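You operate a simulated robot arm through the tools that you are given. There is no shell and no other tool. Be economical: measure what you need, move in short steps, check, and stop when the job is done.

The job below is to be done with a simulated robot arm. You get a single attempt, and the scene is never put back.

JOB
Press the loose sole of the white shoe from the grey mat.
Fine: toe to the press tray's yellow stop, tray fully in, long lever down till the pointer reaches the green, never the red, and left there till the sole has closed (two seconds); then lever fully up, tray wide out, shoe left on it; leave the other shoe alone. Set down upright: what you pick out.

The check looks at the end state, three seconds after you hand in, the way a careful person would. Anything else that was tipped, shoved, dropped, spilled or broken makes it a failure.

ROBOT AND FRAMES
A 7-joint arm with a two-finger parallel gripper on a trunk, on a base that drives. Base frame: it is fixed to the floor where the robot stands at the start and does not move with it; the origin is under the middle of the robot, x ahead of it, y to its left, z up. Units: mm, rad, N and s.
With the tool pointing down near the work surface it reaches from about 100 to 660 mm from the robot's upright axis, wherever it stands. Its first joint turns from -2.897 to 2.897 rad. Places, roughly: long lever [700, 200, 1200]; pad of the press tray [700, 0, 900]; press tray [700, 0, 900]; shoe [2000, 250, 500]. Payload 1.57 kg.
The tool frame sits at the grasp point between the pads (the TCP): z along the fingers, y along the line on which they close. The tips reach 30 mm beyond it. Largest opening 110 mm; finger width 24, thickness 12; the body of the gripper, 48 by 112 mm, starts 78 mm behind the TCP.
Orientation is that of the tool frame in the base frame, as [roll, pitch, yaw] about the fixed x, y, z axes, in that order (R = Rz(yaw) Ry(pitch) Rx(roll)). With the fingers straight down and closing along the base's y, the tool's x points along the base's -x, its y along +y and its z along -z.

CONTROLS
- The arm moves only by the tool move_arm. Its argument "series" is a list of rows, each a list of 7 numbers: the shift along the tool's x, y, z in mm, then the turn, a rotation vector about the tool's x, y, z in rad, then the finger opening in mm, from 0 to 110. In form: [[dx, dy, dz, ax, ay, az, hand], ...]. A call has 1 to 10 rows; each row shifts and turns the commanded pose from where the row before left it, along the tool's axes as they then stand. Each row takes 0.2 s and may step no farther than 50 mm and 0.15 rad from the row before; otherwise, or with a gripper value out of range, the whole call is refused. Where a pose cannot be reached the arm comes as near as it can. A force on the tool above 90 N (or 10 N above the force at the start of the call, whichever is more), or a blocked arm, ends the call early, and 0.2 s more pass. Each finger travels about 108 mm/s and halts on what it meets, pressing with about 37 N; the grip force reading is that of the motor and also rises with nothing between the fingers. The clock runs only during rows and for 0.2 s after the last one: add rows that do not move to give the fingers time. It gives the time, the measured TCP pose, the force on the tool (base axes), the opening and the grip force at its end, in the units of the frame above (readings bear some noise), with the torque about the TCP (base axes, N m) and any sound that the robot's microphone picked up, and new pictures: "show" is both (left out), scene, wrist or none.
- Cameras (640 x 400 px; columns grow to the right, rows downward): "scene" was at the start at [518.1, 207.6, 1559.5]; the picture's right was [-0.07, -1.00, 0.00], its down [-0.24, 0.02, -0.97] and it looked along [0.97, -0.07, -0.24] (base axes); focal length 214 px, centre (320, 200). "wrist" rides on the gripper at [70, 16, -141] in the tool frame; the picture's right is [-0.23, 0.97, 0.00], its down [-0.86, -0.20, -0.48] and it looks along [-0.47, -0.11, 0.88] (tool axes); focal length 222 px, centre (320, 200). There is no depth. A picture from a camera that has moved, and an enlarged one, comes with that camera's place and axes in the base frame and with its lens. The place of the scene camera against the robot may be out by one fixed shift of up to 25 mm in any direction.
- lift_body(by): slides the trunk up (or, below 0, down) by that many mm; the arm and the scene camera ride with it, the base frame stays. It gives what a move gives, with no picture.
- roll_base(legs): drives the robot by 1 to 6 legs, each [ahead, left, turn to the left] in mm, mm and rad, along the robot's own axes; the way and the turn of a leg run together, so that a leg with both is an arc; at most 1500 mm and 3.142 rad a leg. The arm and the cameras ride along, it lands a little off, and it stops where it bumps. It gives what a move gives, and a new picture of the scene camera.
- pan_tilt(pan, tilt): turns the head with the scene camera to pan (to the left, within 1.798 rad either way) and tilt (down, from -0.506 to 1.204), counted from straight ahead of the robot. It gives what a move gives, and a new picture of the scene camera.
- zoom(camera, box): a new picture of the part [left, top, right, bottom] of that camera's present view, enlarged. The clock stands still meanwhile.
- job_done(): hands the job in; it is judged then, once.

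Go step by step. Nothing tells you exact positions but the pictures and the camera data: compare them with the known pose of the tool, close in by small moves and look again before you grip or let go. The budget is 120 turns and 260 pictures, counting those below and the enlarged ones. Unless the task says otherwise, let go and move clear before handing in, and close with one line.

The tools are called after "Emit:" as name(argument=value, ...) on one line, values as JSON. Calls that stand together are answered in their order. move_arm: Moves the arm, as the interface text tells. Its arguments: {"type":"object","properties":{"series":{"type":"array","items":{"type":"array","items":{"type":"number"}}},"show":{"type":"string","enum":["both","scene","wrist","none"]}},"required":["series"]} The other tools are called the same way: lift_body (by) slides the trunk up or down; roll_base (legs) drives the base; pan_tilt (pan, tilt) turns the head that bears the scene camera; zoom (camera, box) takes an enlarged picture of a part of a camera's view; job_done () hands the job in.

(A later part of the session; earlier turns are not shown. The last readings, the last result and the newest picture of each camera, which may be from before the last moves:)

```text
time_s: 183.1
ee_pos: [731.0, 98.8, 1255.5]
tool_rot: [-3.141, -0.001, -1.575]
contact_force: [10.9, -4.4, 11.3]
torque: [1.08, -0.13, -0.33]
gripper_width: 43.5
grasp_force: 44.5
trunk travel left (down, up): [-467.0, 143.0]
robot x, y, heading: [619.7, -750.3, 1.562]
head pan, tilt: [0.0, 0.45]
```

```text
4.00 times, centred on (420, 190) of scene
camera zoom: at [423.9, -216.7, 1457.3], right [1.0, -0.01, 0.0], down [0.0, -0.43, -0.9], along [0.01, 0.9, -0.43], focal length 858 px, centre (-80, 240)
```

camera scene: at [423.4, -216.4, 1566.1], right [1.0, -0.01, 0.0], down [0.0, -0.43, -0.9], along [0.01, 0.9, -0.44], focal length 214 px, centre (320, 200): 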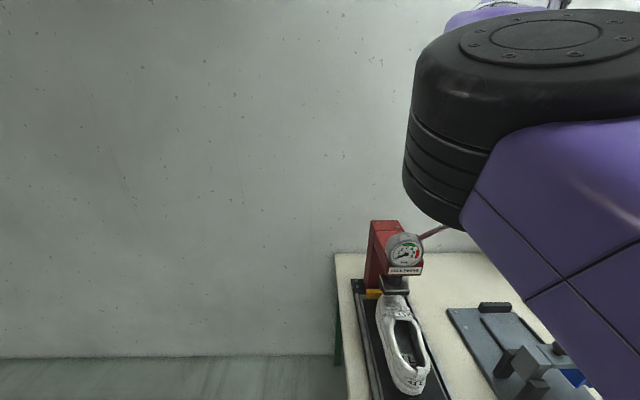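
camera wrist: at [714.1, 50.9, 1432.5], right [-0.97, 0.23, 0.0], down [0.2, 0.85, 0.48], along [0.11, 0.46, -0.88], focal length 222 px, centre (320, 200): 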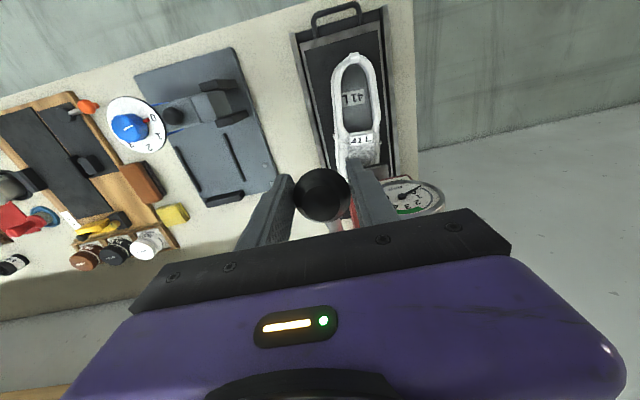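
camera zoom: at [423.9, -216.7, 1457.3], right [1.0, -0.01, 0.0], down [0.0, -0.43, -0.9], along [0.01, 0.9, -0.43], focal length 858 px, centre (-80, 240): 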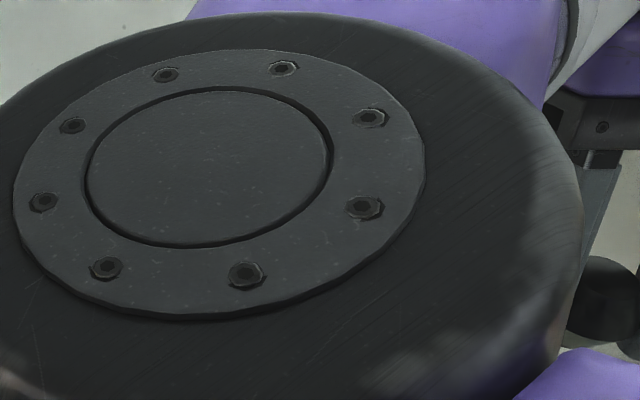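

Let me release the lever (it holds), and re-stance with the arm more extended and higher relative to the trunk so the scene camera sees the gauge.

Emit:
move_arm(series=[[0, 0, 0, 0, 0, 0, 60], [0, 0, 0, 0, 0, 0, 84], [0, 0, -5, 0, 0, 0, 84], [0, 0, -35, 0, 0, 0, 84], [0, 0, -40, 0, 0, 0, 84]], show="scene")

Emit:
roll_base(legs=[[-80, -50, 0]])

Emit:
move_arm(series=[[-27, 17, 0, 0, 0, 0, 84], [-27, 17, 0, 0, 0, 0, 84], [-26, 16, 0, 0, 0, 0, 84]], show="scene")

Emit:
lift_body(by=-40)

Emit:
zoom(camera="scene", box=[340, 140, 500, 260])

Emit:
zoom(camera="wrist", box=[160, 0, 480, 240])

```text
time_s: 184.3
ee_pos: [729.4, 99.5, 1335.1]
tool_rot: [3.14, -0.004, -1.574]
contact_force: [0.1, 0.3, 0.2]
torque: [-0.02, -0.01, -0.02]
gripper_width: 83.4
grasp_force: 0.1
trunk travel left (down, up): [-467.0, 143.0]
robot x, y, heading: [619.3, -754.6, 1.568]
head pan, tilt: [0.0, 0.45]
camera scene: at [423.4, -215.8, 1456.8], right [1.0, -0.01, 0.0], down [0.0, -0.44, -0.9], along [0.01, 0.9, -0.44], focal length 214 px, centre (320, 200)
```

scene: 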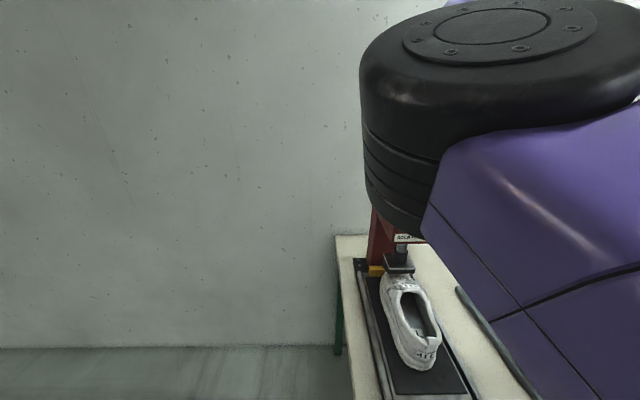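

```text
time_s: 185.5
ee_pos: [779.6, 19.1, 1333.9]
tool_rot: [3.141, -0.005, -1.577]
contact_force: [-0.2, -0.4, 0.3]
torque: [0.0, -0.01, -0.01]
gripper_width: 84.1
grasp_force: 0.0
trunk travel left (down, up): [-467.0, 143.0]
robot x, y, heading: [671.9, -834.6, 1.561]
head pan, tilt: [0.0, 0.45]
camera scene: at [472.9, -296.8, 1456.9], right [1.0, -0.01, 0.0], down [0.0, -0.44, -0.9], along [0.01, 0.9, -0.44], focal length 214 px, centre (320, 200)
```

scene: 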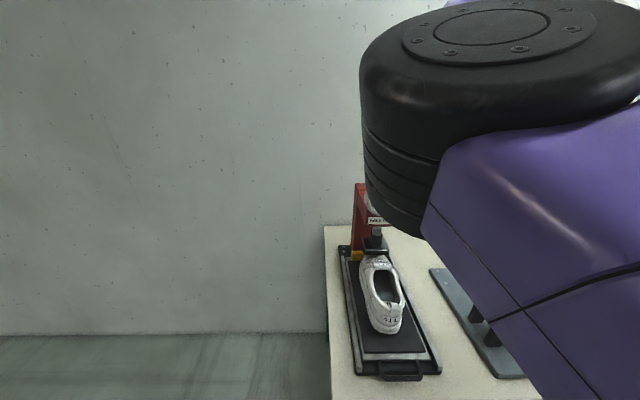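

```text
time_s: 186.3
ee_pos: [731.6, 98.8, 1334.2]
tool_rot: [3.14, -0.003, -1.576]
contact_force: [0.3, -0.5, 0.4]
torque: [-0.01, -0.03, 0.01]
gripper_width: 83.9
grasp_force: 0.1
trunk travel left (down, up): [-467.0, 143.0]
robot x, y, heading: [671.3, -831.7, 1.563]
head pan, tilt: [0.0, 0.45]
camera scene: at [472.9, -297.2, 1457.1], right [1.0, -0.01, 0.0], down [0.0, -0.44, -0.9], along [0.01, 0.9, -0.44], focal length 214 px, centre (320, 200)
```

scene: 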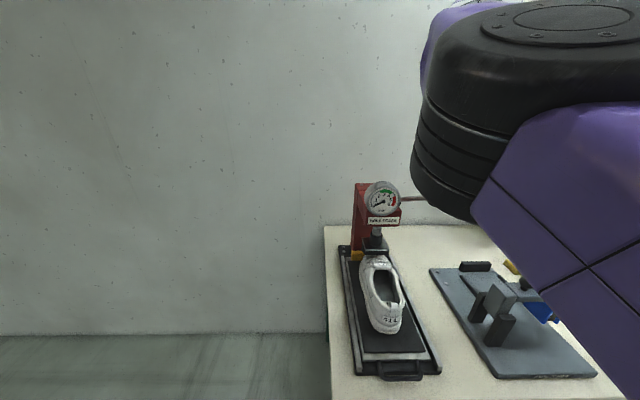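

```text
time_s: 187.1
ee_pos: [731.4, 97.4, 1295.3]
tool_rot: [-3.142, -0.006, -1.575]
contact_force: [0.1, 0.5, 0.1]
torque: [0.0, -0.01, -0.02]
gripper_width: 84.0
grasp_force: 0.0
trunk travel left (down, up): [-427.0, 183.0]
robot x, y, heading: [670.3, -833.1, 1.567]
head pan, tilt: [0.0, 0.45]
```

```text
3.33 times, centred on (420, 200) of scene
camera zoom: at [472.9, -297.0, 1417.0], right [1.0, -0.01, 0.0], down [0.0, -0.44, -0.9], along [0.01, 0.9, -0.44], focal length 715 px, centre (-13, 200)
```

zoom: 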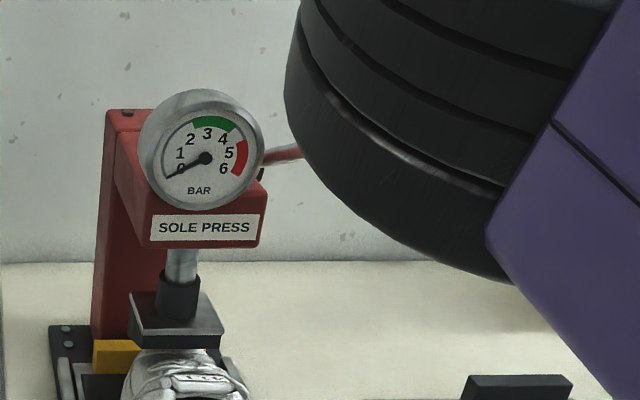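

```text
1.67 times, centred on (320, 120) of wrist
camera zoom: at [713.4, 29.3, 1435.5], right [-0.97, 0.23, 0.0], down [0.2, 0.86, 0.48], along [0.11, 0.46, -0.88], focal length 370 px, centre (320, 333)
```

zoom: 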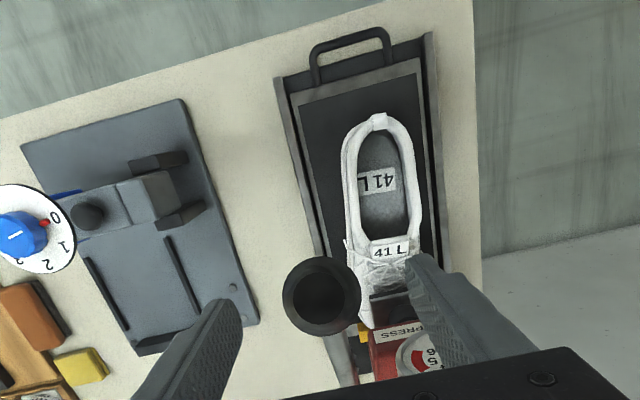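

Now the gauge is clearly visible and the foot is just above the shoe. I lower with the trunk onto the knob and grip.

Emit:
lift_body(by=-40)

Emit:
move_arm(series=[[0, 0, 0, 0, 0, 0, 60], [0, 0, 0, 0, 0, 0, 35], [0, 0, 0, 0, 0, 0, 35]], show="wrist")

Emit:
zoom(camera="scene", box=[340, 110, 500, 230])

```text
time_s: 187.9
ee_pos: [731.0, 98.5, 1255.3]
tool_rot: [-3.14, -0.002, -1.576]
contact_force: [-0.2, -0.7, -0.5]
torque: [-0.05, -0.01, -0.01]
gripper_width: 83.8
grasp_force: 0.0
trunk travel left (down, up): [-387.0, 223.0]
robot x, y, heading: [670.4, -830.9, 1.565]
head pan, tilt: [0.0, 0.45]
```

```text
time_s: 188.7
ee_pos: [732.5, 98.3, 1254.6]
tool_rot: [3.141, -0.002, -1.576]
contact_force: [5.3, 1.5, -1.2]
torque: [0.05, -0.09, -0.09]
gripper_width: 43.4
grasp_force: 44.9
trunk travel left (down, up): [-387.0, 223.0]
robot x, y, heading: [666.4, -834.5, 1.563]
head pan, tilt: [0.0, 0.45]
camera wrist: at [714.1, 29.3, 1395.5], right [-0.97, 0.23, 0.0], down [0.2, 0.86, 0.48], along [0.11, 0.46, -0.88], focal length 222 px, centre (320, 200)
```

wrist: 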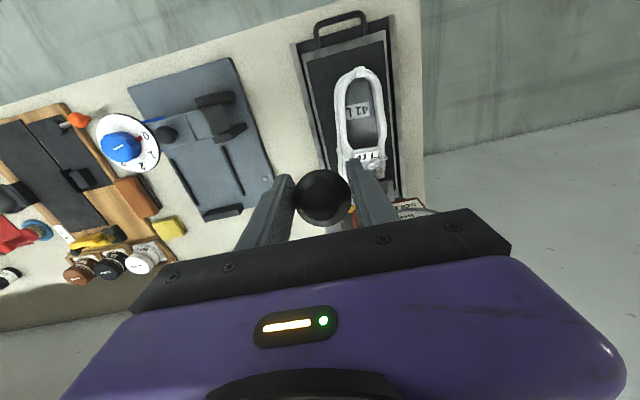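

```text
3.33 times, centred on (420, 170) of scene
camera zoom: at [473.2, -296.9, 1377.0], right [1.0, -0.01, 0.0], down [0.0, -0.44, -0.9], along [0.01, 0.9, -0.44], focal length 715 px, centre (-13, 300)
```

zoom: 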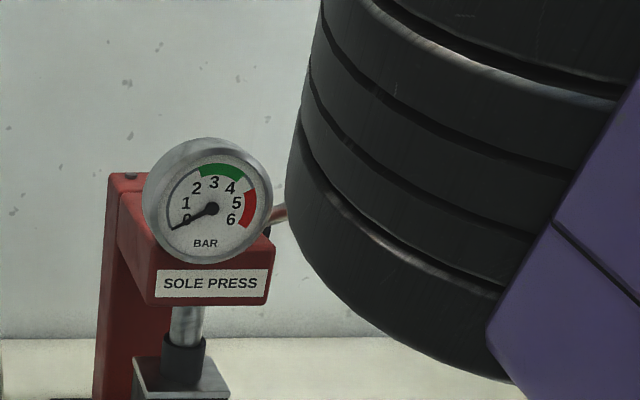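

Gauge clear. I now step down about 1.5° at a time: trunk down, arm back slightly.

Emit:
lift_body(by=-6)

Emit:
move_arm(series=[[2.6, 0, 0, 0, 0, 0, 35]], show="none")

Emit:
zoom(camera="scene", box=[340, 110, 500, 230])

```text
time_s: 189.3
ee_pos: [732.2, 96.5, 1251.3]
tool_rot: [3.141, -0.002, -1.578]
contact_force: [5.0, -11.6, 15.1]
torque: [1.15, -0.1, -0.05]
gripper_width: 43.3
grasp_force: 44.6
trunk travel left (down, up): [-381.0, 229.0]
robot x, y, heading: [669.1, -833.5, 1.562]
head pan, tilt: [0.0, 0.45]
```

```text
time_s: 189.7
ee_pos: [732.3, 96.5, 1248.3]
tool_rot: [-3.141, 0.0, -1.574]
contact_force: [6.2, -2.1, 10.0]
torque: [1.3, 0.07, -0.24]
gripper_width: 43.7
grasp_force: 45.7
trunk travel left (down, up): [-381.0, 229.0]
robot x, y, heading: [671.1, -831.3, 1.562]
head pan, tilt: [0.0, 0.45]
```

```text
3.33 times, centred on (420, 170) of scene
camera zoom: at [473.2, -297.5, 1371.2], right [1.0, -0.01, 0.0], down [0.0, -0.43, -0.9], along [0.01, 0.9, -0.43], focal length 715 px, centre (-13, 300)
```

zoom: 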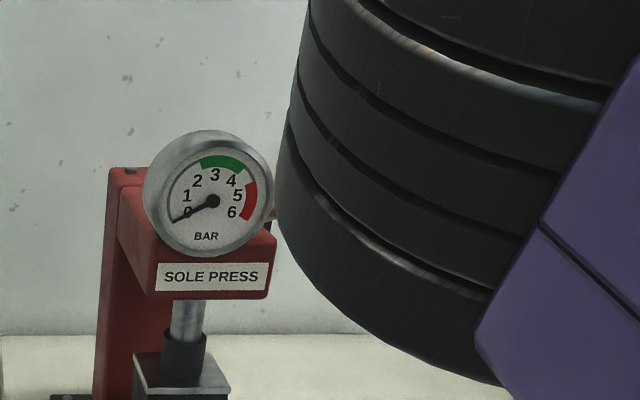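

Pointer still about 0. Next step: trunk down 6 with the base easing back 3.

Emit:
lift_body(by=-6)

Emit:
roll_base(legs=[[-3, 0, 0]])

Emit:
zoom(camera="scene", box=[340, 110, 500, 230])

```text
time_s: 190.2
ee_pos: [731.6, 94.2, 1244.1]
tool_rot: [3.14, -0.006, -1.576]
contact_force: [6.2, -19.0, 13.2]
torque: [0.43, -0.05, -0.02]
gripper_width: 43.7
grasp_force: 45.1
trunk travel left (down, up): [-375.0, 235.0]
robot x, y, heading: [670.5, -830.7, 1.564]
head pan, tilt: [0.0, 0.45]
```

```text
time_s: 190.9
ee_pos: [731.3, 93.2, 1242.1]
tool_rot: [3.141, -0.003, -1.574]
contact_force: [6.9, 1.4, 5.8]
torque: [1.23, -0.11, -0.11]
gripper_width: 43.6
grasp_force: 44.9
trunk travel left (down, up): [-375.0, 235.0]
robot x, y, heading: [670.4, -833.3, 1.562]
head pan, tilt: [0.0, 0.45]
camera scene: at [473.2, -300.1, 1365.1], right [1.0, -0.01, 0.0], down [0.0, -0.44, -0.9], along [0.01, 0.9, -0.44], focal length 214 px, centre (320, 200)
```

scene: 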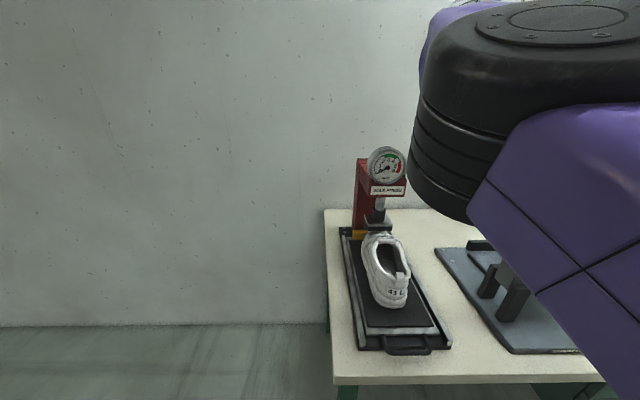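

```text
3.33 times, centred on (420, 170) of scene
camera zoom: at [473.2, -300.1, 1365.1], right [1.0, -0.01, 0.0], down [0.0, -0.44, -0.9], along [0.01, 0.9, -0.44], focal length 715 px, centre (-13, 300)
```

zoom: 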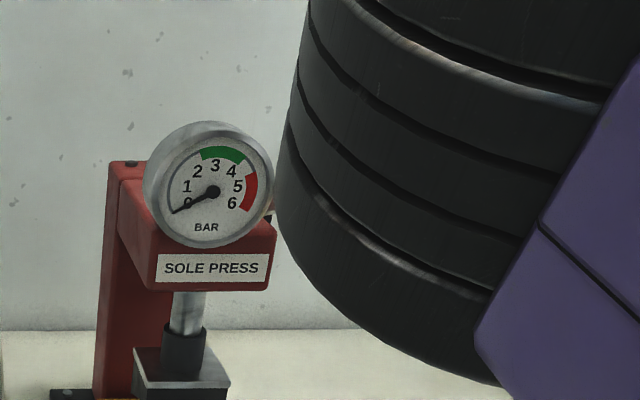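

Works well; still 0. Repeat two steps, checking the gauge each time.

Emit:
lift_body(by=-8)

Emit:
roll_base(legs=[[-3, 0, 0]])

Emit:
zoom(camera="scene", box=[350, 130, 430, 190])

Emit:
lift_body(by=-6)

Emit:
roll_base(legs=[[-2, 0, 0]])

Emit:
zoom(camera="scene", box=[350, 120, 430, 180])

```text
time_s: 191.5
ee_pos: [731.3, 91.7, 1236.9]
tool_rot: [-3.141, -0.002, -1.575]
contact_force: [-0.2, -19.1, 16.2]
torque: [0.77, 0.0, -0.03]
gripper_width: 43.6
grasp_force: 44.9
trunk travel left (down, up): [-367.0, 243.0]
robot x, y, heading: [670.2, -833.7, 1.563]
head pan, tilt: [0.0, 0.45]
```

```text
time_s: 192.2
ee_pos: [731.5, 90.2, 1234.3]
tool_rot: [-3.141, 0.0, -1.575]
contact_force: [2.0, -2.9, 11.5]
torque: [1.3, -0.1, 0.02]
gripper_width: 43.4
grasp_force: 45.1
trunk travel left (down, up): [-367.0, 243.0]
robot x, y, heading: [673.1, -837.3, 1.561]
head pan, tilt: [0.0, 0.45]
camera scene: at [473.0, -303.3, 1357.2], right [1.0, -0.01, 0.0], down [0.0, -0.43, -0.9], along [0.01, 0.9, -0.43], focal length 214 px, centre (320, 200)
```

scene: 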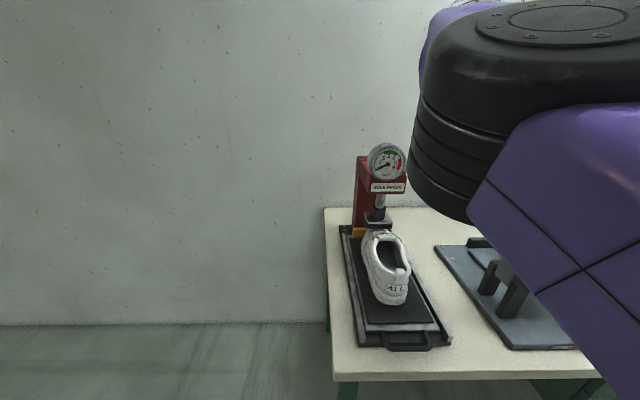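

```text
6.67 times, centred on (390, 160) of scene
camera zoom: at [473.0, -303.3, 1357.2], right [1.0, -0.01, 0.0], down [0.0, -0.43, -0.9], along [0.01, 0.9, -0.43], focal length 1430 px, centre (-147, 467)
```

zoom: 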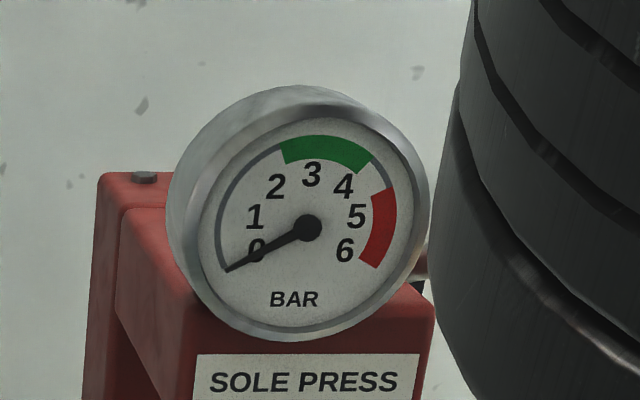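

```text
time_s: 192.8
ee_pos: [730.9, 89.9, 1230.2]
tool_rot: [3.141, 0.001, -1.576]
contact_force: [-1.5, -17.3, 14.6]
torque: [0.99, 0.02, 0.04]
gripper_width: 43.6
grasp_force: 45.2
trunk travel left (down, up): [-361.0, 249.0]
robot x, y, heading: [673.3, -836.4, 1.564]
head pan, tilt: [0.0, 0.45]
```

```text
time_s: 193.5
ee_pos: [731.0, 88.4, 1228.9]
tool_rot: [-3.139, 0.002, -1.575]
contact_force: [0.5, -6.0, 11.6]
torque: [1.32, -0.07, -0.05]
gripper_width: 43.5
grasp_force: 45.2
trunk travel left (down, up): [-361.0, 249.0]
robot x, y, heading: [667.2, -841.7, 1.562]
head pan, tilt: [0.0, 0.45]
camera scene: at [472.9, -305.4, 1351.3], right [1.0, -0.01, 0.0], down [0.0, -0.43, -0.9], along [0.01, 0.9, -0.43], focal length 214 px, centre (320, 200)
```

scene: 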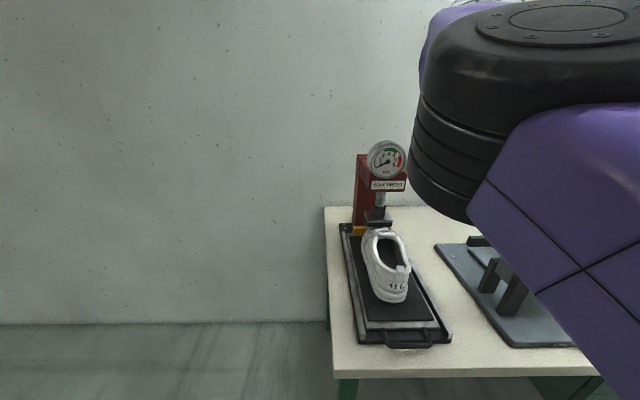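

```text
6.67 times, centred on (390, 150) of scene
camera zoom: at [472.9, -305.4, 1351.3], right [1.0, -0.01, 0.0], down [0.0, -0.43, -0.9], along [0.01, 0.9, -0.43], focal length 1430 px, centre (-147, 533)
```

zoom: 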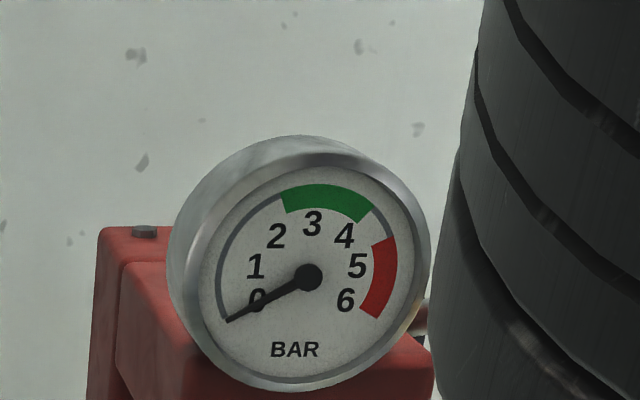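

Still 0. Continue: trunk −6, check; base −3; trunk −6, check.

Emit:
lift_body(by=-6)

Emit:
zoom(camera="scene", box=[340, 120, 440, 240])

Emit:
move_arm(series=[[2.5, 0, 0, 0, 0, 0, 35]], show="none")

Emit:
lift_body(by=-5)

Emit:
zoom(camera="scene", box=[350, 120, 430, 180])

```text
time_s: 194.0
ee_pos: [731.4, 87.8, 1224.3]
tool_rot: [3.141, 0.0, -1.574]
contact_force: [-3.1, -16.9, 14.2]
torque: [0.86, -0.01, 0.05]
gripper_width: 43.6
grasp_force: 44.3
trunk travel left (down, up): [-355.0, 255.0]
robot x, y, heading: [670.2, -843.7, 1.567]
head pan, tilt: [0.0, 0.45]
```

```text
3.33 times, centred on (390, 180) of scene
camera zoom: at [472.8, -306.0, 1345.5], right [1.0, -0.01, 0.0], down [0.0, -0.43, -0.9], along [0.01, 0.9, -0.43], focal length 715 px, centre (87, 267)
```

zoom: 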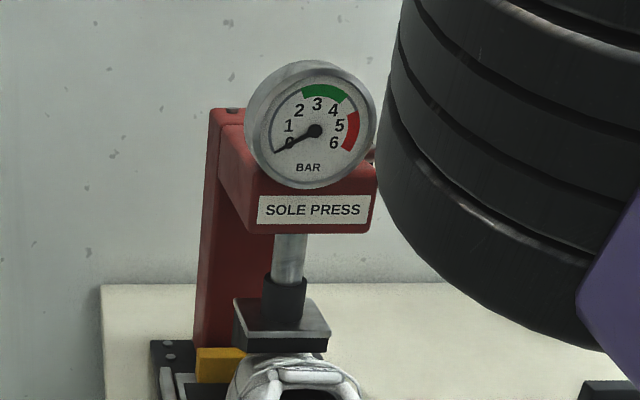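

```text
time_s: 194.4
ee_pos: [732.1, 86.8, 1222.3]
tool_rot: [-3.14, 0.003, -1.573]
contact_force: [-1.3, -2.9, 10.4]
torque: [1.32, -0.06, -0.06]
gripper_width: 43.5
grasp_force: 44.7
trunk travel left (down, up): [-355.0, 255.0]
robot x, y, heading: [670.5, -839.5, 1.557]
head pan, tilt: [0.0, 0.45]
```

```text
time_s: 195.0
ee_pos: [731.1, 85.9, 1217.6]
tool_rot: [-3.141, -0.001, -1.573]
contact_force: [-1.8, -12.9, 9.1]
torque: [0.78, -0.11, 0.02]
gripper_width: 43.2
grasp_force: 45.4
trunk travel left (down, up): [-350.0, 260.0]
robot x, y, heading: [669.0, -842.3, 1.565]
head pan, tilt: [0.0, 0.45]
```

```text
6.67 times, centred on (390, 150) of scene
camera zoom: at [472.9, -305.5, 1340.2], right [1.0, -0.01, 0.0], down [0.0, -0.43, -0.9], along [0.01, 0.9, -0.43], focal length 1430 px, centre (-147, 533)
```

zoom: 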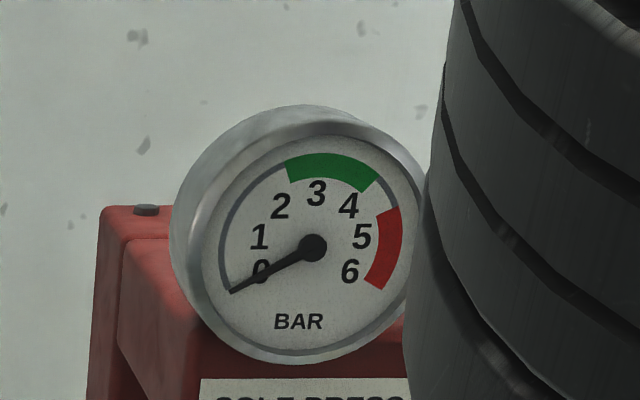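

Still 0; continue with 5 mm steps.

Emit:
lift_body(by=-6)

Emit:
roll_base(legs=[[-3, 0, 0]])

Emit:
lift_body(by=-5)

Emit:
zoom(camera="scene", box=[340, 110, 440, 230])

```text
time_s: 195.5
ee_pos: [731.8, 84.5, 1213.6]
tool_rot: [3.141, 0.001, -1.577]
contact_force: [-3.2, -25.6, 12.9]
torque: [0.46, -0.03, 0.0]
gripper_width: 43.5
grasp_force: 45.1
trunk travel left (down, up): [-344.0, 266.0]
robot x, y, heading: [670.0, -840.6, 1.562]
head pan, tilt: [0.0, 0.45]
```

```text
time_s: 196.2
ee_pos: [732.0, 85.1, 1212.2]
tool_rot: [-3.14, 0.003, -1.573]
contact_force: [-0.9, -4.8, 5.4]
torque: [1.14, -0.04, 0.06]
gripper_width: 43.3
grasp_force: 44.6
trunk travel left (down, up): [-344.0, 266.0]
robot x, y, heading: [672.7, -840.7, 1.564]
head pan, tilt: [0.0, 0.45]
camera scene: at [472.9, -307.9, 1334.1], right [1.0, -0.01, 0.0], down [0.0, -0.43, -0.9], along [0.01, 0.9, -0.43], focal length 214 px, centre (320, 200)
```

scene: 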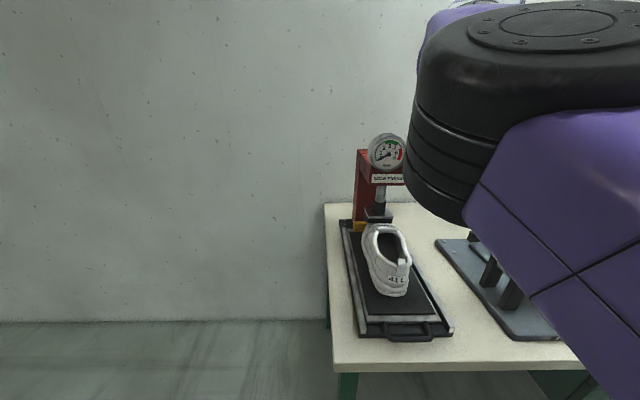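

```text
time_s: 196.8
ee_pos: [731.7, 83.4, 1207.7]
tool_rot: [-3.139, 0.003, -1.574]
contact_force: [-1.8, -10.3, 12.6]
torque: [1.25, -0.07, -0.06]
gripper_width: 43.6
grasp_force: 45.5
trunk travel left (down, up): [-339.0, 271.0]
robot x, y, heading: [671.6, -842.3, 1.561]
head pan, tilt: [0.0, 0.45]
```

```text
3.33 times, centred on (390, 170) of scene
camera zoom: at [472.8, -308.4, 1329.4], right [1.0, -0.01, 0.0], down [0.0, -0.43, -0.9], along [0.01, 0.9, -0.43], focal length 715 px, centre (87, 300)
```

zoom: 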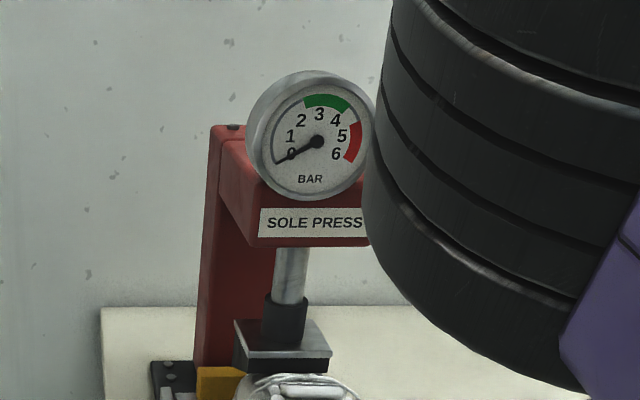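

Foot is near the shoe now. Next steps of 4 mm.

Emit:
lift_body(by=-4)

Emit:
zoom(camera="scene", box=[350, 110, 430, 170])

Emit:
lift_body(by=-4)

Emit:
zoom(camera="scene", box=[350, 110, 430, 170])

```text
time_s: 197.3
ee_pos: [732.3, 82.6, 1203.5]
tool_rot: [-3.14, 0.0, -1.573]
contact_force: [-2.8, -22.3, 11.7]
torque: [0.63, -0.04, -0.05]
gripper_width: 43.4
grasp_force: 45.3
trunk travel left (down, up): [-335.0, 275.0]
robot x, y, heading: [669.5, -844.4, 1.56]
head pan, tilt: [0.0, 0.45]
```

```text
6.67 times, centred on (390, 140) of scene
camera zoom: at [472.8, -308.9, 1325.5], right [1.0, -0.01, 0.0], down [0.0, -0.43, -0.9], along [0.01, 0.9, -0.43], focal length 1430 px, centre (-147, 600)
```

zoom: 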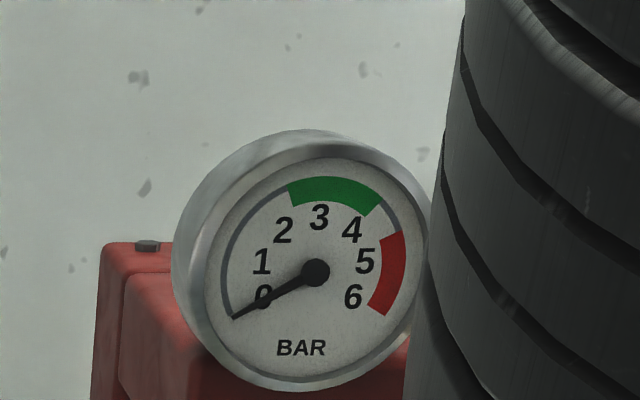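

```text
time_s: 197.8
ee_pos: [732.0, 83.2, 1198.5]
tool_rot: [-3.139, -0.001, -1.574]
contact_force: [-2.3, -30.0, 12.1]
torque: [0.58, -0.14, 0.03]
gripper_width: 43.6
grasp_force: 45.0
trunk travel left (down, up): [-331.0, 279.0]
robot x, y, heading: [667.8, -841.4, 1.562]
head pan, tilt: [0.0, 0.45]
```

```text
6.67 times, centred on (390, 140) of scene
camera zoom: at [472.8, -309.1, 1321.6], right [1.0, -0.01, 0.0], down [0.0, -0.43, -0.9], along [0.01, 0.9, -0.43], focal length 1430 px, centre (-147, 600)
```

zoom: 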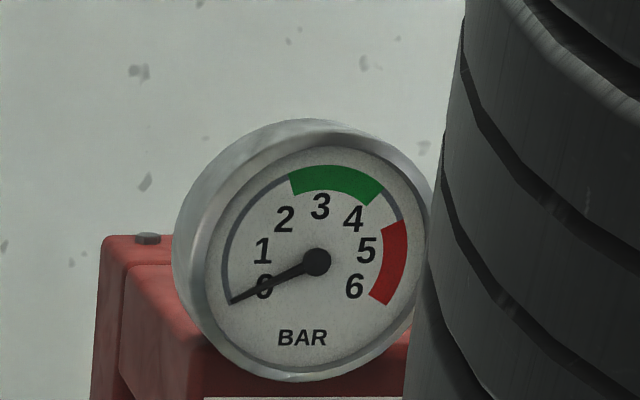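

The pointer starts to move (~0.15). I relieve y and use 2–3 mm steps.

Emit:
move_arm(series=[[2.5, 0, 0, 0, 0, 0, 35]], show="none")

Emit:
lift_body(by=-2)

Emit:
zoom(camera="scene", box=[350, 110, 430, 170])

```text
time_s: 198.2
ee_pos: [732.4, 82.0, 1198.6]
tool_rot: [-3.141, 0.005, -1.572]
contact_force: [-1.0, -8.4, 8.7]
torque: [1.02, 0.24, -0.42]
gripper_width: 43.4
grasp_force: 45.0
trunk travel left (down, up): [-331.0, 279.0]
robot x, y, heading: [669.1, -843.6, 1.558]
head pan, tilt: [0.0, 0.45]
```

```text
time_s: 198.7
ee_pos: [732.0, 81.9, 1195.9]
tool_rot: [-3.14, 0.003, -1.572]
contact_force: [0.7, -3.5, 10.6]
torque: [1.25, -0.12, 0.21]
gripper_width: 43.4
grasp_force: 45.4
trunk travel left (down, up): [-329.0, 281.0]
robot x, y, heading: [670.6, -843.4, 1.565]
head pan, tilt: [0.0, 0.45]
```

```text
6.67 times, centred on (390, 140) of scene
camera zoom: at [472.9, -307.9, 1319.2], right [1.0, -0.01, 0.0], down [0.0, -0.43, -0.9], along [0.01, 0.9, -0.43], focal length 1430 px, centre (-147, 600)
```

zoom: 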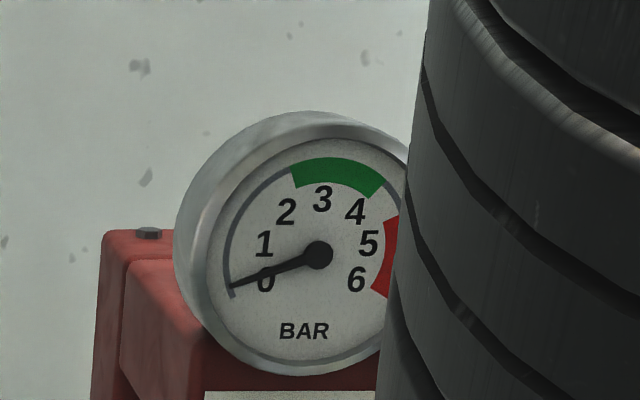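

Pointer is rising ~1.7° per mm; green is still ~95° of dial away. 6 mm steps.

Emit:
lift_body(by=-6)

Emit:
zoom(camera="scene", box=[350, 110, 430, 170])

Emit:
roll_base(legs=[[-2, 0, 0]])

Emit:
lift_body(by=-6)

Emit:
zoom(camera="scene", box=[350, 100, 430, 160])

```text
time_s: 199.3
ee_pos: [731.2, 81.3, 1188.9]
tool_rot: [-3.14, 0.003, -1.575]
contact_force: [0.5, -11.4, 8.6]
torque: [0.95, -0.01, -0.02]
gripper_width: 43.4
grasp_force: 44.9
trunk travel left (down, up): [-323.0, 287.0]
robot x, y, heading: [673.0, -844.3, 1.559]
head pan, tilt: [0.0, 0.45]
```

```text
6.67 times, centred on (390, 140) of scene
camera zoom: at [472.9, -308.3, 1313.2], right [1.0, -0.01, 0.0], down [0.0, -0.43, -0.9], along [0.01, 0.9, -0.43], focal length 1430 px, centre (-147, 600)
```

zoom: 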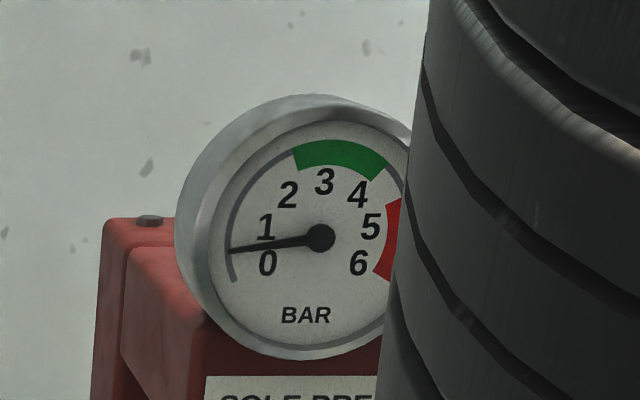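

```text
time_s: 200.0
ee_pos: [732.0, 79.6, 1189.4]
tool_rot: [-3.141, 0.004, -1.573]
contact_force: [1.5, 7.8, 3.0]
torque: [1.03, -0.04, -0.22]
gripper_width: 43.5
grasp_force: 45.2
trunk travel left (down, up): [-323.0, 287.0]
robot x, y, heading: [670.5, -846.7, 1.559]
head pan, tilt: [0.0, 0.45]
camera scene: at [473.0, -309.4, 1312.9], right [1.0, -0.01, 0.0], down [0.0, -0.44, -0.9], along [0.01, 0.9, -0.44], focal length 214 px, centre (320, 200)
```

scene: 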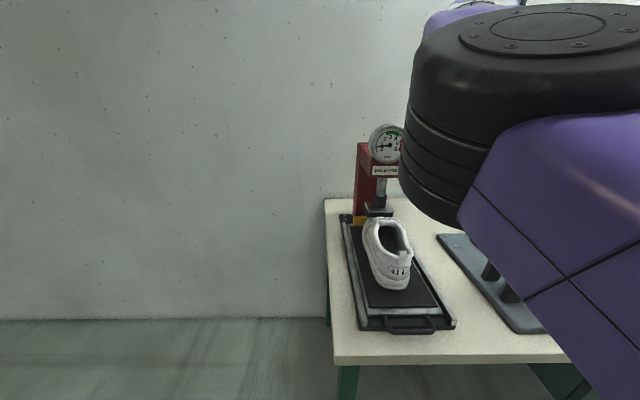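

```text
time_s: 200.6
ee_pos: [731.1, 79.4, 1183.9]
tool_rot: [-3.139, 0.005, -1.572]
contact_force: [-1.5, -4.6, 11.2]
torque: [1.21, -0.09, 0.06]
gripper_width: 43.4
grasp_force: 44.4
trunk travel left (down, up): [-317.0, 293.0]
robot x, y, heading: [671.3, -842.6, 1.562]
head pan, tilt: [0.0, 0.45]
```

```text
6.67 times, centred on (390, 130) of scene
camera zoom: at [472.8, -310.1, 1307.3], right [1.0, -0.01, 0.0], down [0.0, -0.43, -0.9], along [0.01, 0.9, -0.43], focal length 1430 px, centre (-147, 667)
```

zoom: 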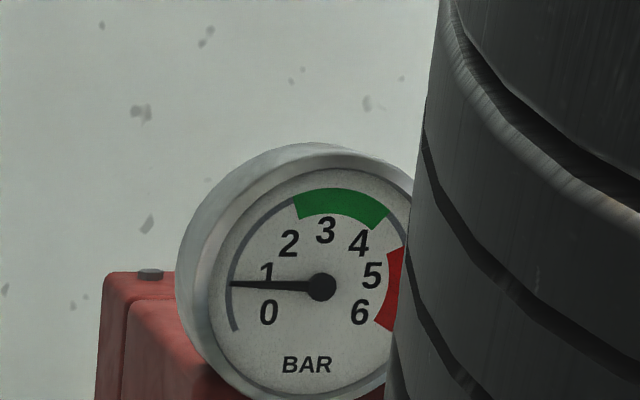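

About 0.9 bar. Continue with 8 mm steps, checking each.

Emit:
lift_body(by=-8)

Emit:
zoom(camera="scene", box=[350, 100, 430, 160])

Emit:
lift_body(by=-8)

Emit:
zoom(camera="scene", box=[350, 90, 430, 150])

```text
time_s: 201.1
ee_pos: [731.8, 77.3, 1175.7]
tool_rot: [-3.14, 0.0, -1.572]
contact_force: [-0.7, -18.9, 9.0]
torque: [0.77, -0.03, -0.02]
gripper_width: 43.9
grasp_force: 44.8
trunk travel left (down, up): [-309.0, 301.0]
robot x, y, heading: [671.3, -848.2, 1.561]
head pan, tilt: [0.0, 0.45]
```

```text
6.67 times, centred on (390, 130) of scene
camera zoom: at [472.9, -310.6, 1299.3], right [1.0, -0.01, 0.0], down [0.0, -0.43, -0.9], along [0.01, 0.9, -0.43], focal length 1430 px, centre (-147, 667)
```

zoom: 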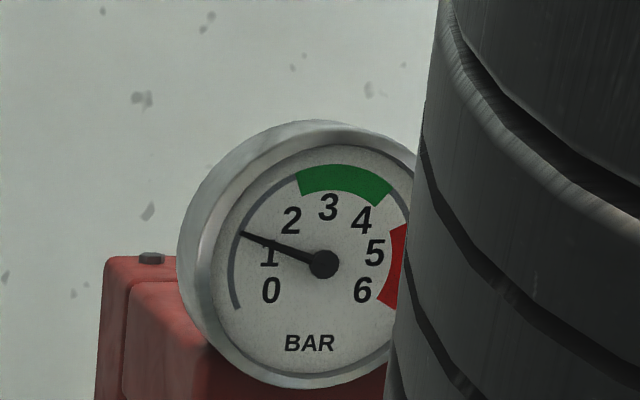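

```text
time_s: 201.7
ee_pos: [732.4, 78.3, 1167.9]
tool_rot: [-3.14, 0.002, -1.573]
contact_force: [-2.0, -29.3, 7.0]
torque: [0.7, -0.06, 0.03]
gripper_width: 43.6
grasp_force: 44.9
trunk travel left (down, up): [-301.0, 309.0]
robot x, y, heading: [671.0, -844.3, 1.561]
head pan, tilt: [0.0, 0.45]
```

```text
6.67 times, centred on (390, 120) of scene
camera zoom: at [472.9, -310.8, 1291.4], right [1.0, -0.01, 0.0], down [0.0, -0.43, -0.9], along [0.01, 0.9, -0.43], focal length 1430 px, centre (-147, 733)
```

zoom: 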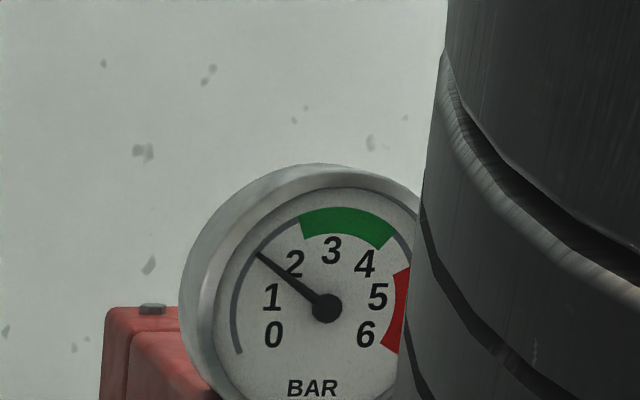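

About 1.8 bar. Relieve y, then 8 + 8 mm.

Emit:
roll_base(legs=[[-3, 0, 0]])

Emit:
lift_body(by=-8)

Emit:
zoom(camera="scene", box=[350, 90, 430, 150])

Emit:
lift_body(by=-6)

Emit:
zoom(camera="scene", box=[350, 80, 430, 140])

```text
time_s: 202.4
ee_pos: [731.3, 77.2, 1167.4]
tool_rot: [-3.138, 0.006, -1.571]
contact_force: [0.2, 4.6, 0.5]
torque: [0.63, -0.04, -0.25]
gripper_width: 43.6
grasp_force: 44.9
trunk travel left (down, up): [-301.0, 309.0]
robot x, y, heading: [668.1, -852.3, 1.564]
head pan, tilt: [0.0, 0.45]
camera scene: at [473.0, -312.2, 1290.9], right [1.0, -0.01, 0.0], down [0.0, -0.44, -0.9], along [0.01, 0.9, -0.44], focal length 214 px, centre (320, 200)
```

scene: 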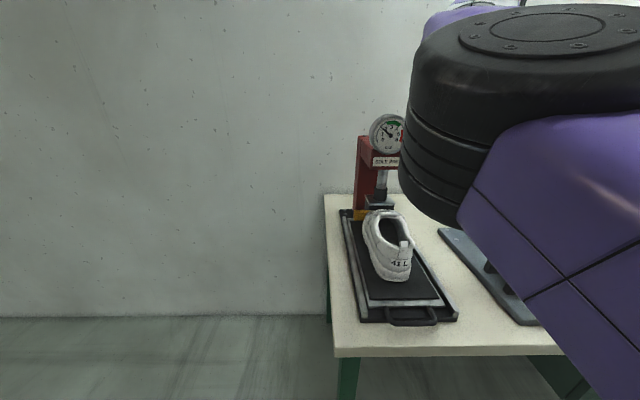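

```text
time_s: 203.0
ee_pos: [732.7, 76.8, 1159.9]
tool_rot: [-3.138, 0.006, -1.57]
contact_force: [-1.5, -4.7, 9.8]
torque: [1.14, -0.13, 0.07]
gripper_width: 43.5
grasp_force: 44.7
trunk travel left (down, up): [-293.0, 317.0]
robot x, y, heading: [669.5, -848.3, 1.56]
head pan, tilt: [0.0, 0.45]
```

```text
6.67 times, centred on (390, 120) of scene
camera zoom: at [472.8, -312.8, 1283.2], right [1.0, -0.01, 0.0], down [0.0, -0.43, -0.9], along [0.01, 0.9, -0.43], focal length 1430 px, centre (-147, 733)
```

zoom: 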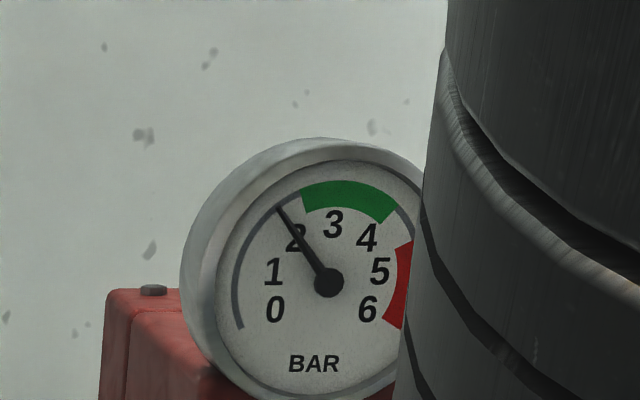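

```text
time_s: 203.5
ee_pos: [732.1, 77.5, 1152.9]
tool_rot: [-3.138, 0.006, -1.571]
contact_force: [-1.8, -11.2, 8.7]
torque: [1.05, -0.06, 0.03]
gripper_width: 43.4
grasp_force: 44.6
trunk travel left (down, up): [-287.0, 323.0]
robot x, y, heading: [671.1, -848.0, 1.565]
head pan, tilt: [0.0, 0.45]
```

```text
6.67 times, centred on (390, 110) of scene
camera zoom: at [472.9, -313.0, 1277.2], right [1.0, -0.01, 0.0], down [0.0, -0.43, -0.9], along [0.01, 0.9, -0.43], focal length 1430 px, centre (-147, 800)
```

zoom: 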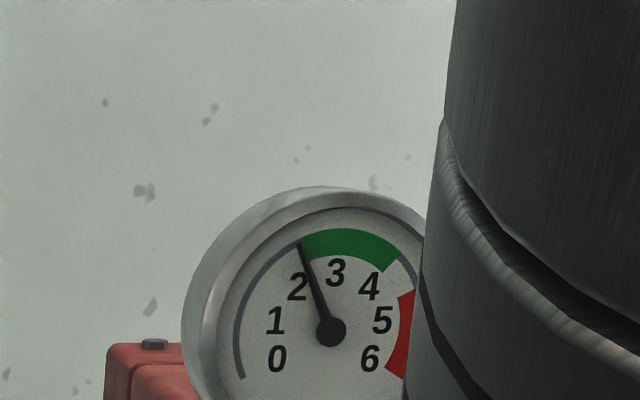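

The pointer is at the green's lower edge. 6 mm more to be well inside, then hold about 3 s.

Emit:
lift_body(by=-6)

Emit:
zoom(camera="scene", box=[350, 80, 430, 140])

Emit:
move_arm(series=[[0, 0, 0, 0, 0, 0, 35], [0, 0, 0, 0, 0, 0, 35], [0, 0, 0, 0, 0, 0, 35], [0, 0, 0, 0, 0, 0, 35], [0, 0, 0, 0, 0, 0, 35], [0, 0, 0, 0, 0, 0, 35], [0, 0, 0, 0, 0, 0, 35], [0, 0, 0, 0, 0, 0, 35], [0, 0, 0, 0, 0, 0, 35], [0, 0, 0, 0, 0, 0, 35]], show="none")

Emit:
zoom(camera="scene", box=[350, 80, 430, 140])

```text
time_s: 204.1
ee_pos: [732.1, 77.1, 1147.3]
tool_rot: [-3.137, 0.006, -1.572]
contact_force: [-1.2, -14.4, 7.6]
torque: [1.05, -0.06, 0.02]
gripper_width: 43.5
grasp_force: 44.4
trunk travel left (down, up): [-281.0, 329.0]
robot x, y, heading: [666.8, -846.9, 1.564]
head pan, tilt: [0.0, 0.45]
```

```text
6.67 times, centred on (390, 110) of scene
camera zoom: at [472.9, -313.1, 1271.2], right [1.0, -0.01, 0.0], down [0.0, -0.43, -0.9], along [0.01, 0.9, -0.43], focal length 1430 px, centre (-147, 800)
```

zoom: 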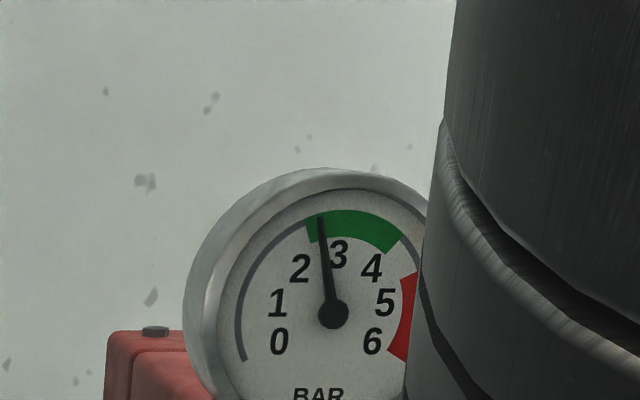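

```text
time_s: 206.3
ee_pos: [731.7, 78.4, 1147.1]
tool_rot: [-3.138, 0.005, -1.57]
contact_force: [-0.7, -22.5, -1.7]
torque: [-0.56, -0.07, 0.0]
gripper_width: 43.5
grasp_force: 45.1
trunk travel left (down, up): [-281.0, 329.0]
robot x, y, heading: [672.1, -843.8, 1.56]
head pan, tilt: [0.0, 0.45]
```

```text
6.67 times, centred on (390, 110) of scene
camera zoom: at [472.9, -313.0, 1271.3], right [1.0, -0.01, 0.0], down [0.0, -0.43, -0.9], along [0.01, 0.9, -0.43], focal length 1430 px, centre (-147, 800)
```

zoom: 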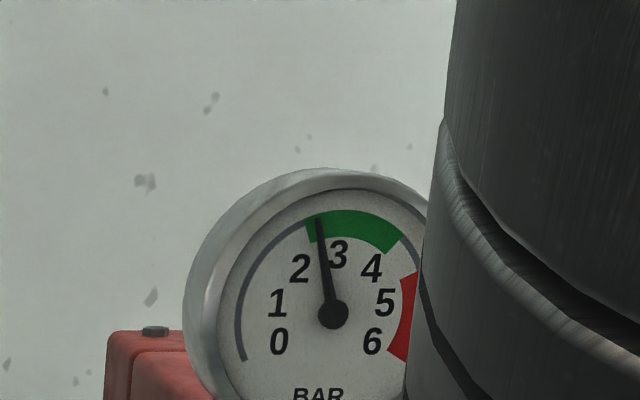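

In the green (~2.8). A touch more (3 mm), and hold further to be sure.

Emit:
lift_body(by=-3)

Emit:
move_arm(series=[[0, 0, 0, 0, 0, 0, 35], [0, 0, 0, 0, 0, 0, 35], [0, 0, 0, 0, 0, 0, 35], [0, 0, 0, 0, 0, 0, 35], [0, 0, 0, 0, 0, 0, 35], [0, 0, 0, 0, 0, 0, 35], [0, 0, 0, 0, 0, 0, 35], [0, 0, 0, 0, 0, 0, 35], [0, 0, 0, 0, 0, 0, 35], [0, 0, 0, 0, 0, 0, 35]], show="none")

Emit:
move_arm(series=[[0, 0, 0, 0, 0, 0, 35], [0, 0, 0, 0, 0, 0, 35], [0, 0, 0, 0, 0, 0, 35], [0, 0, 0, 0, 0, 0, 35], [0, 0, 0, 0, 0, 0, 35], [0, 0, 0, 0, 0, 0, 35]], show="none")

Emit:
zoom(camera="scene", box=[340, 80, 440, 220])

Emit:
zoom(camera="scene", box=[355, 185, 435, 245])

```text
time_s: 206.8
ee_pos: [732.0, 76.1, 1147.0]
tool_rot: [-3.138, 0.009, -1.571]
contact_force: [-0.6, -21.6, 11.9]
torque: [1.02, 0.1, 0.01]
gripper_width: 43.5
grasp_force: 44.9
trunk travel left (down, up): [-278.0, 332.0]
robot x, y, heading: [669.8, -846.7, 1.565]
head pan, tilt: [0.0, 0.45]
```

```text
time_s: 209.0
ee_pos: [732.2, 77.2, 1144.3]
tool_rot: [-3.138, 0.006, -1.571]
contact_force: [0.3, -15.2, 10.5]
torque: [0.84, -0.02, 0.02]
gripper_width: 43.4
grasp_force: 45.2
trunk travel left (down, up): [-278.0, 332.0]
robot x, y, heading: [673.5, -845.8, 1.563]
head pan, tilt: [0.0, 0.45]
```

```text
time_s: 210.4
ee_pos: [732.3, 78.0, 1143.4]
tool_rot: [-3.138, 0.004, -1.57]
contact_force: [-0.1, -14.2, 6.5]
torque: [0.4, -0.03, 0.01]
gripper_width: 43.4
grasp_force: 44.8
trunk travel left (down, up): [-278.0, 332.0]
robot x, y, heading: [665.0, -847.0, 1.564]
head pan, tilt: [0.0, 0.45]
```

```text
2.86 times, centred on (390, 150) of scene
camera zoom: at [472.9, -313.0, 1268.3], right [1.0, -0.01, 0.0], down [0.0, -0.43, -0.9], along [0.01, 0.9, -0.43], focal length 613 px, centre (120, 343)
```

zoom: 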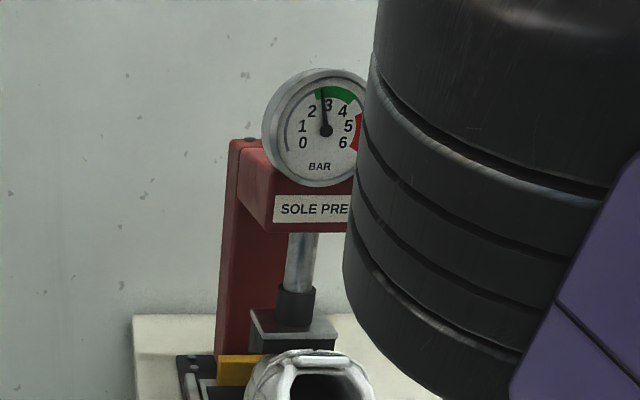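

```text
6.67 times, centred on (395, 215) of scene
camera zoom: at [472.9, -313.0, 1268.3], right [1.0, -0.01, 0.0], down [0.0, -0.43, -0.9], along [0.01, 0.9, -0.43], focal length 1430 px, centre (-180, 100)
```

zoom: 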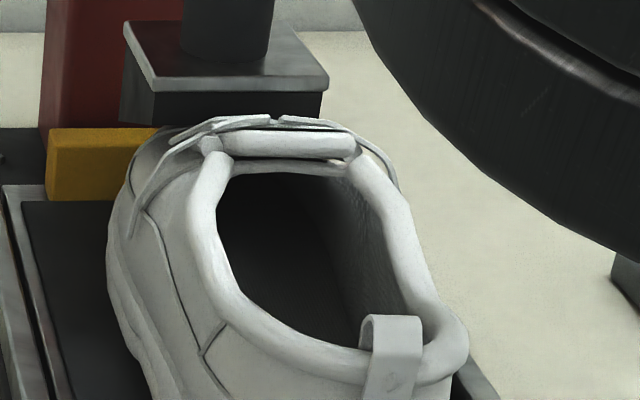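

Held in the green well over two seconds. Now I raise the lever along the arc.

Emit:
move_arm(series=[[0, 0, -12.6, 0, 0, 0, 35], [-0.6, 0, -12.6, 0, 0, 0, 35], [-1.2, 0, -12.5, 0, 0, 0, 35], [-1.9, 0, -12.5, 0, 0, 0, 35], [-2.5, 0, -12.3, 0, 0, 0, 35], [-3.2, 0, -12.2, 0, 0, 0, 35], [-3.8, 0, -12, 0, 0, 0, 35], [-4.4, 0, -11.8, 0, 0, 0, 35], [-5, 0, -11.6, 0, 0, 0, 35]], show="both")

```text
time_s: 212.4
ee_pos: [731.6, 93.5, 1199.1]
tool_rot: [-3.134, -0.029, -1.574]
contact_force: [10.2, 3.3, 1.4]
torque: [0.01, -0.07, 0.15]
gripper_width: 44.1
grasp_force: 5.3
out of reach, approached as far as the arm can: row 7, 8, 9
trunk travel left (down, up): [-278.0, 332.0]
robot x, y, heading: [668.5, -846.8, 1.56]
head pan, tilt: [0.0, 0.45]
camera scene: at [473.3, -312.1, 1268.1], right [1.0, -0.01, 0.0], down [0.0, -0.44, -0.9], along [0.01, 0.9, -0.44], focal length 214 px, centre (320, 200)
camera wrist: at [712.9, 26.7, 1341.8], right [-0.97, 0.23, -0.02], down [0.2, 0.87, 0.46], along [0.12, 0.44, -0.89], focal length 222 px, centre (320, 200)
```

scene: 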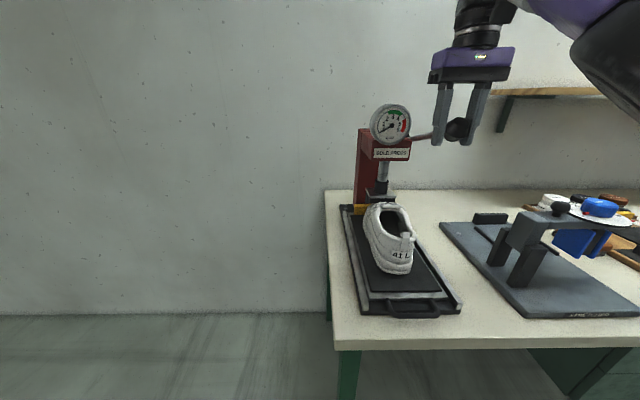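
wrist: 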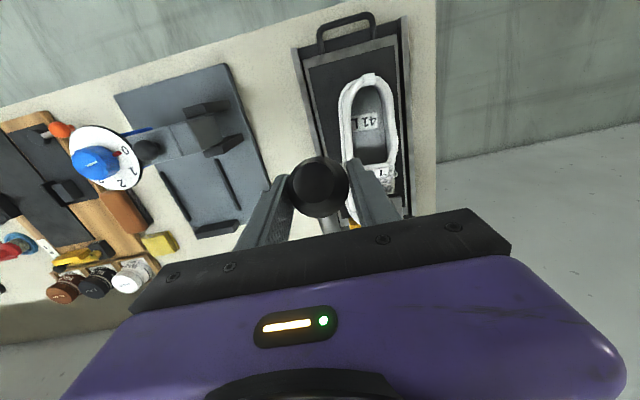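

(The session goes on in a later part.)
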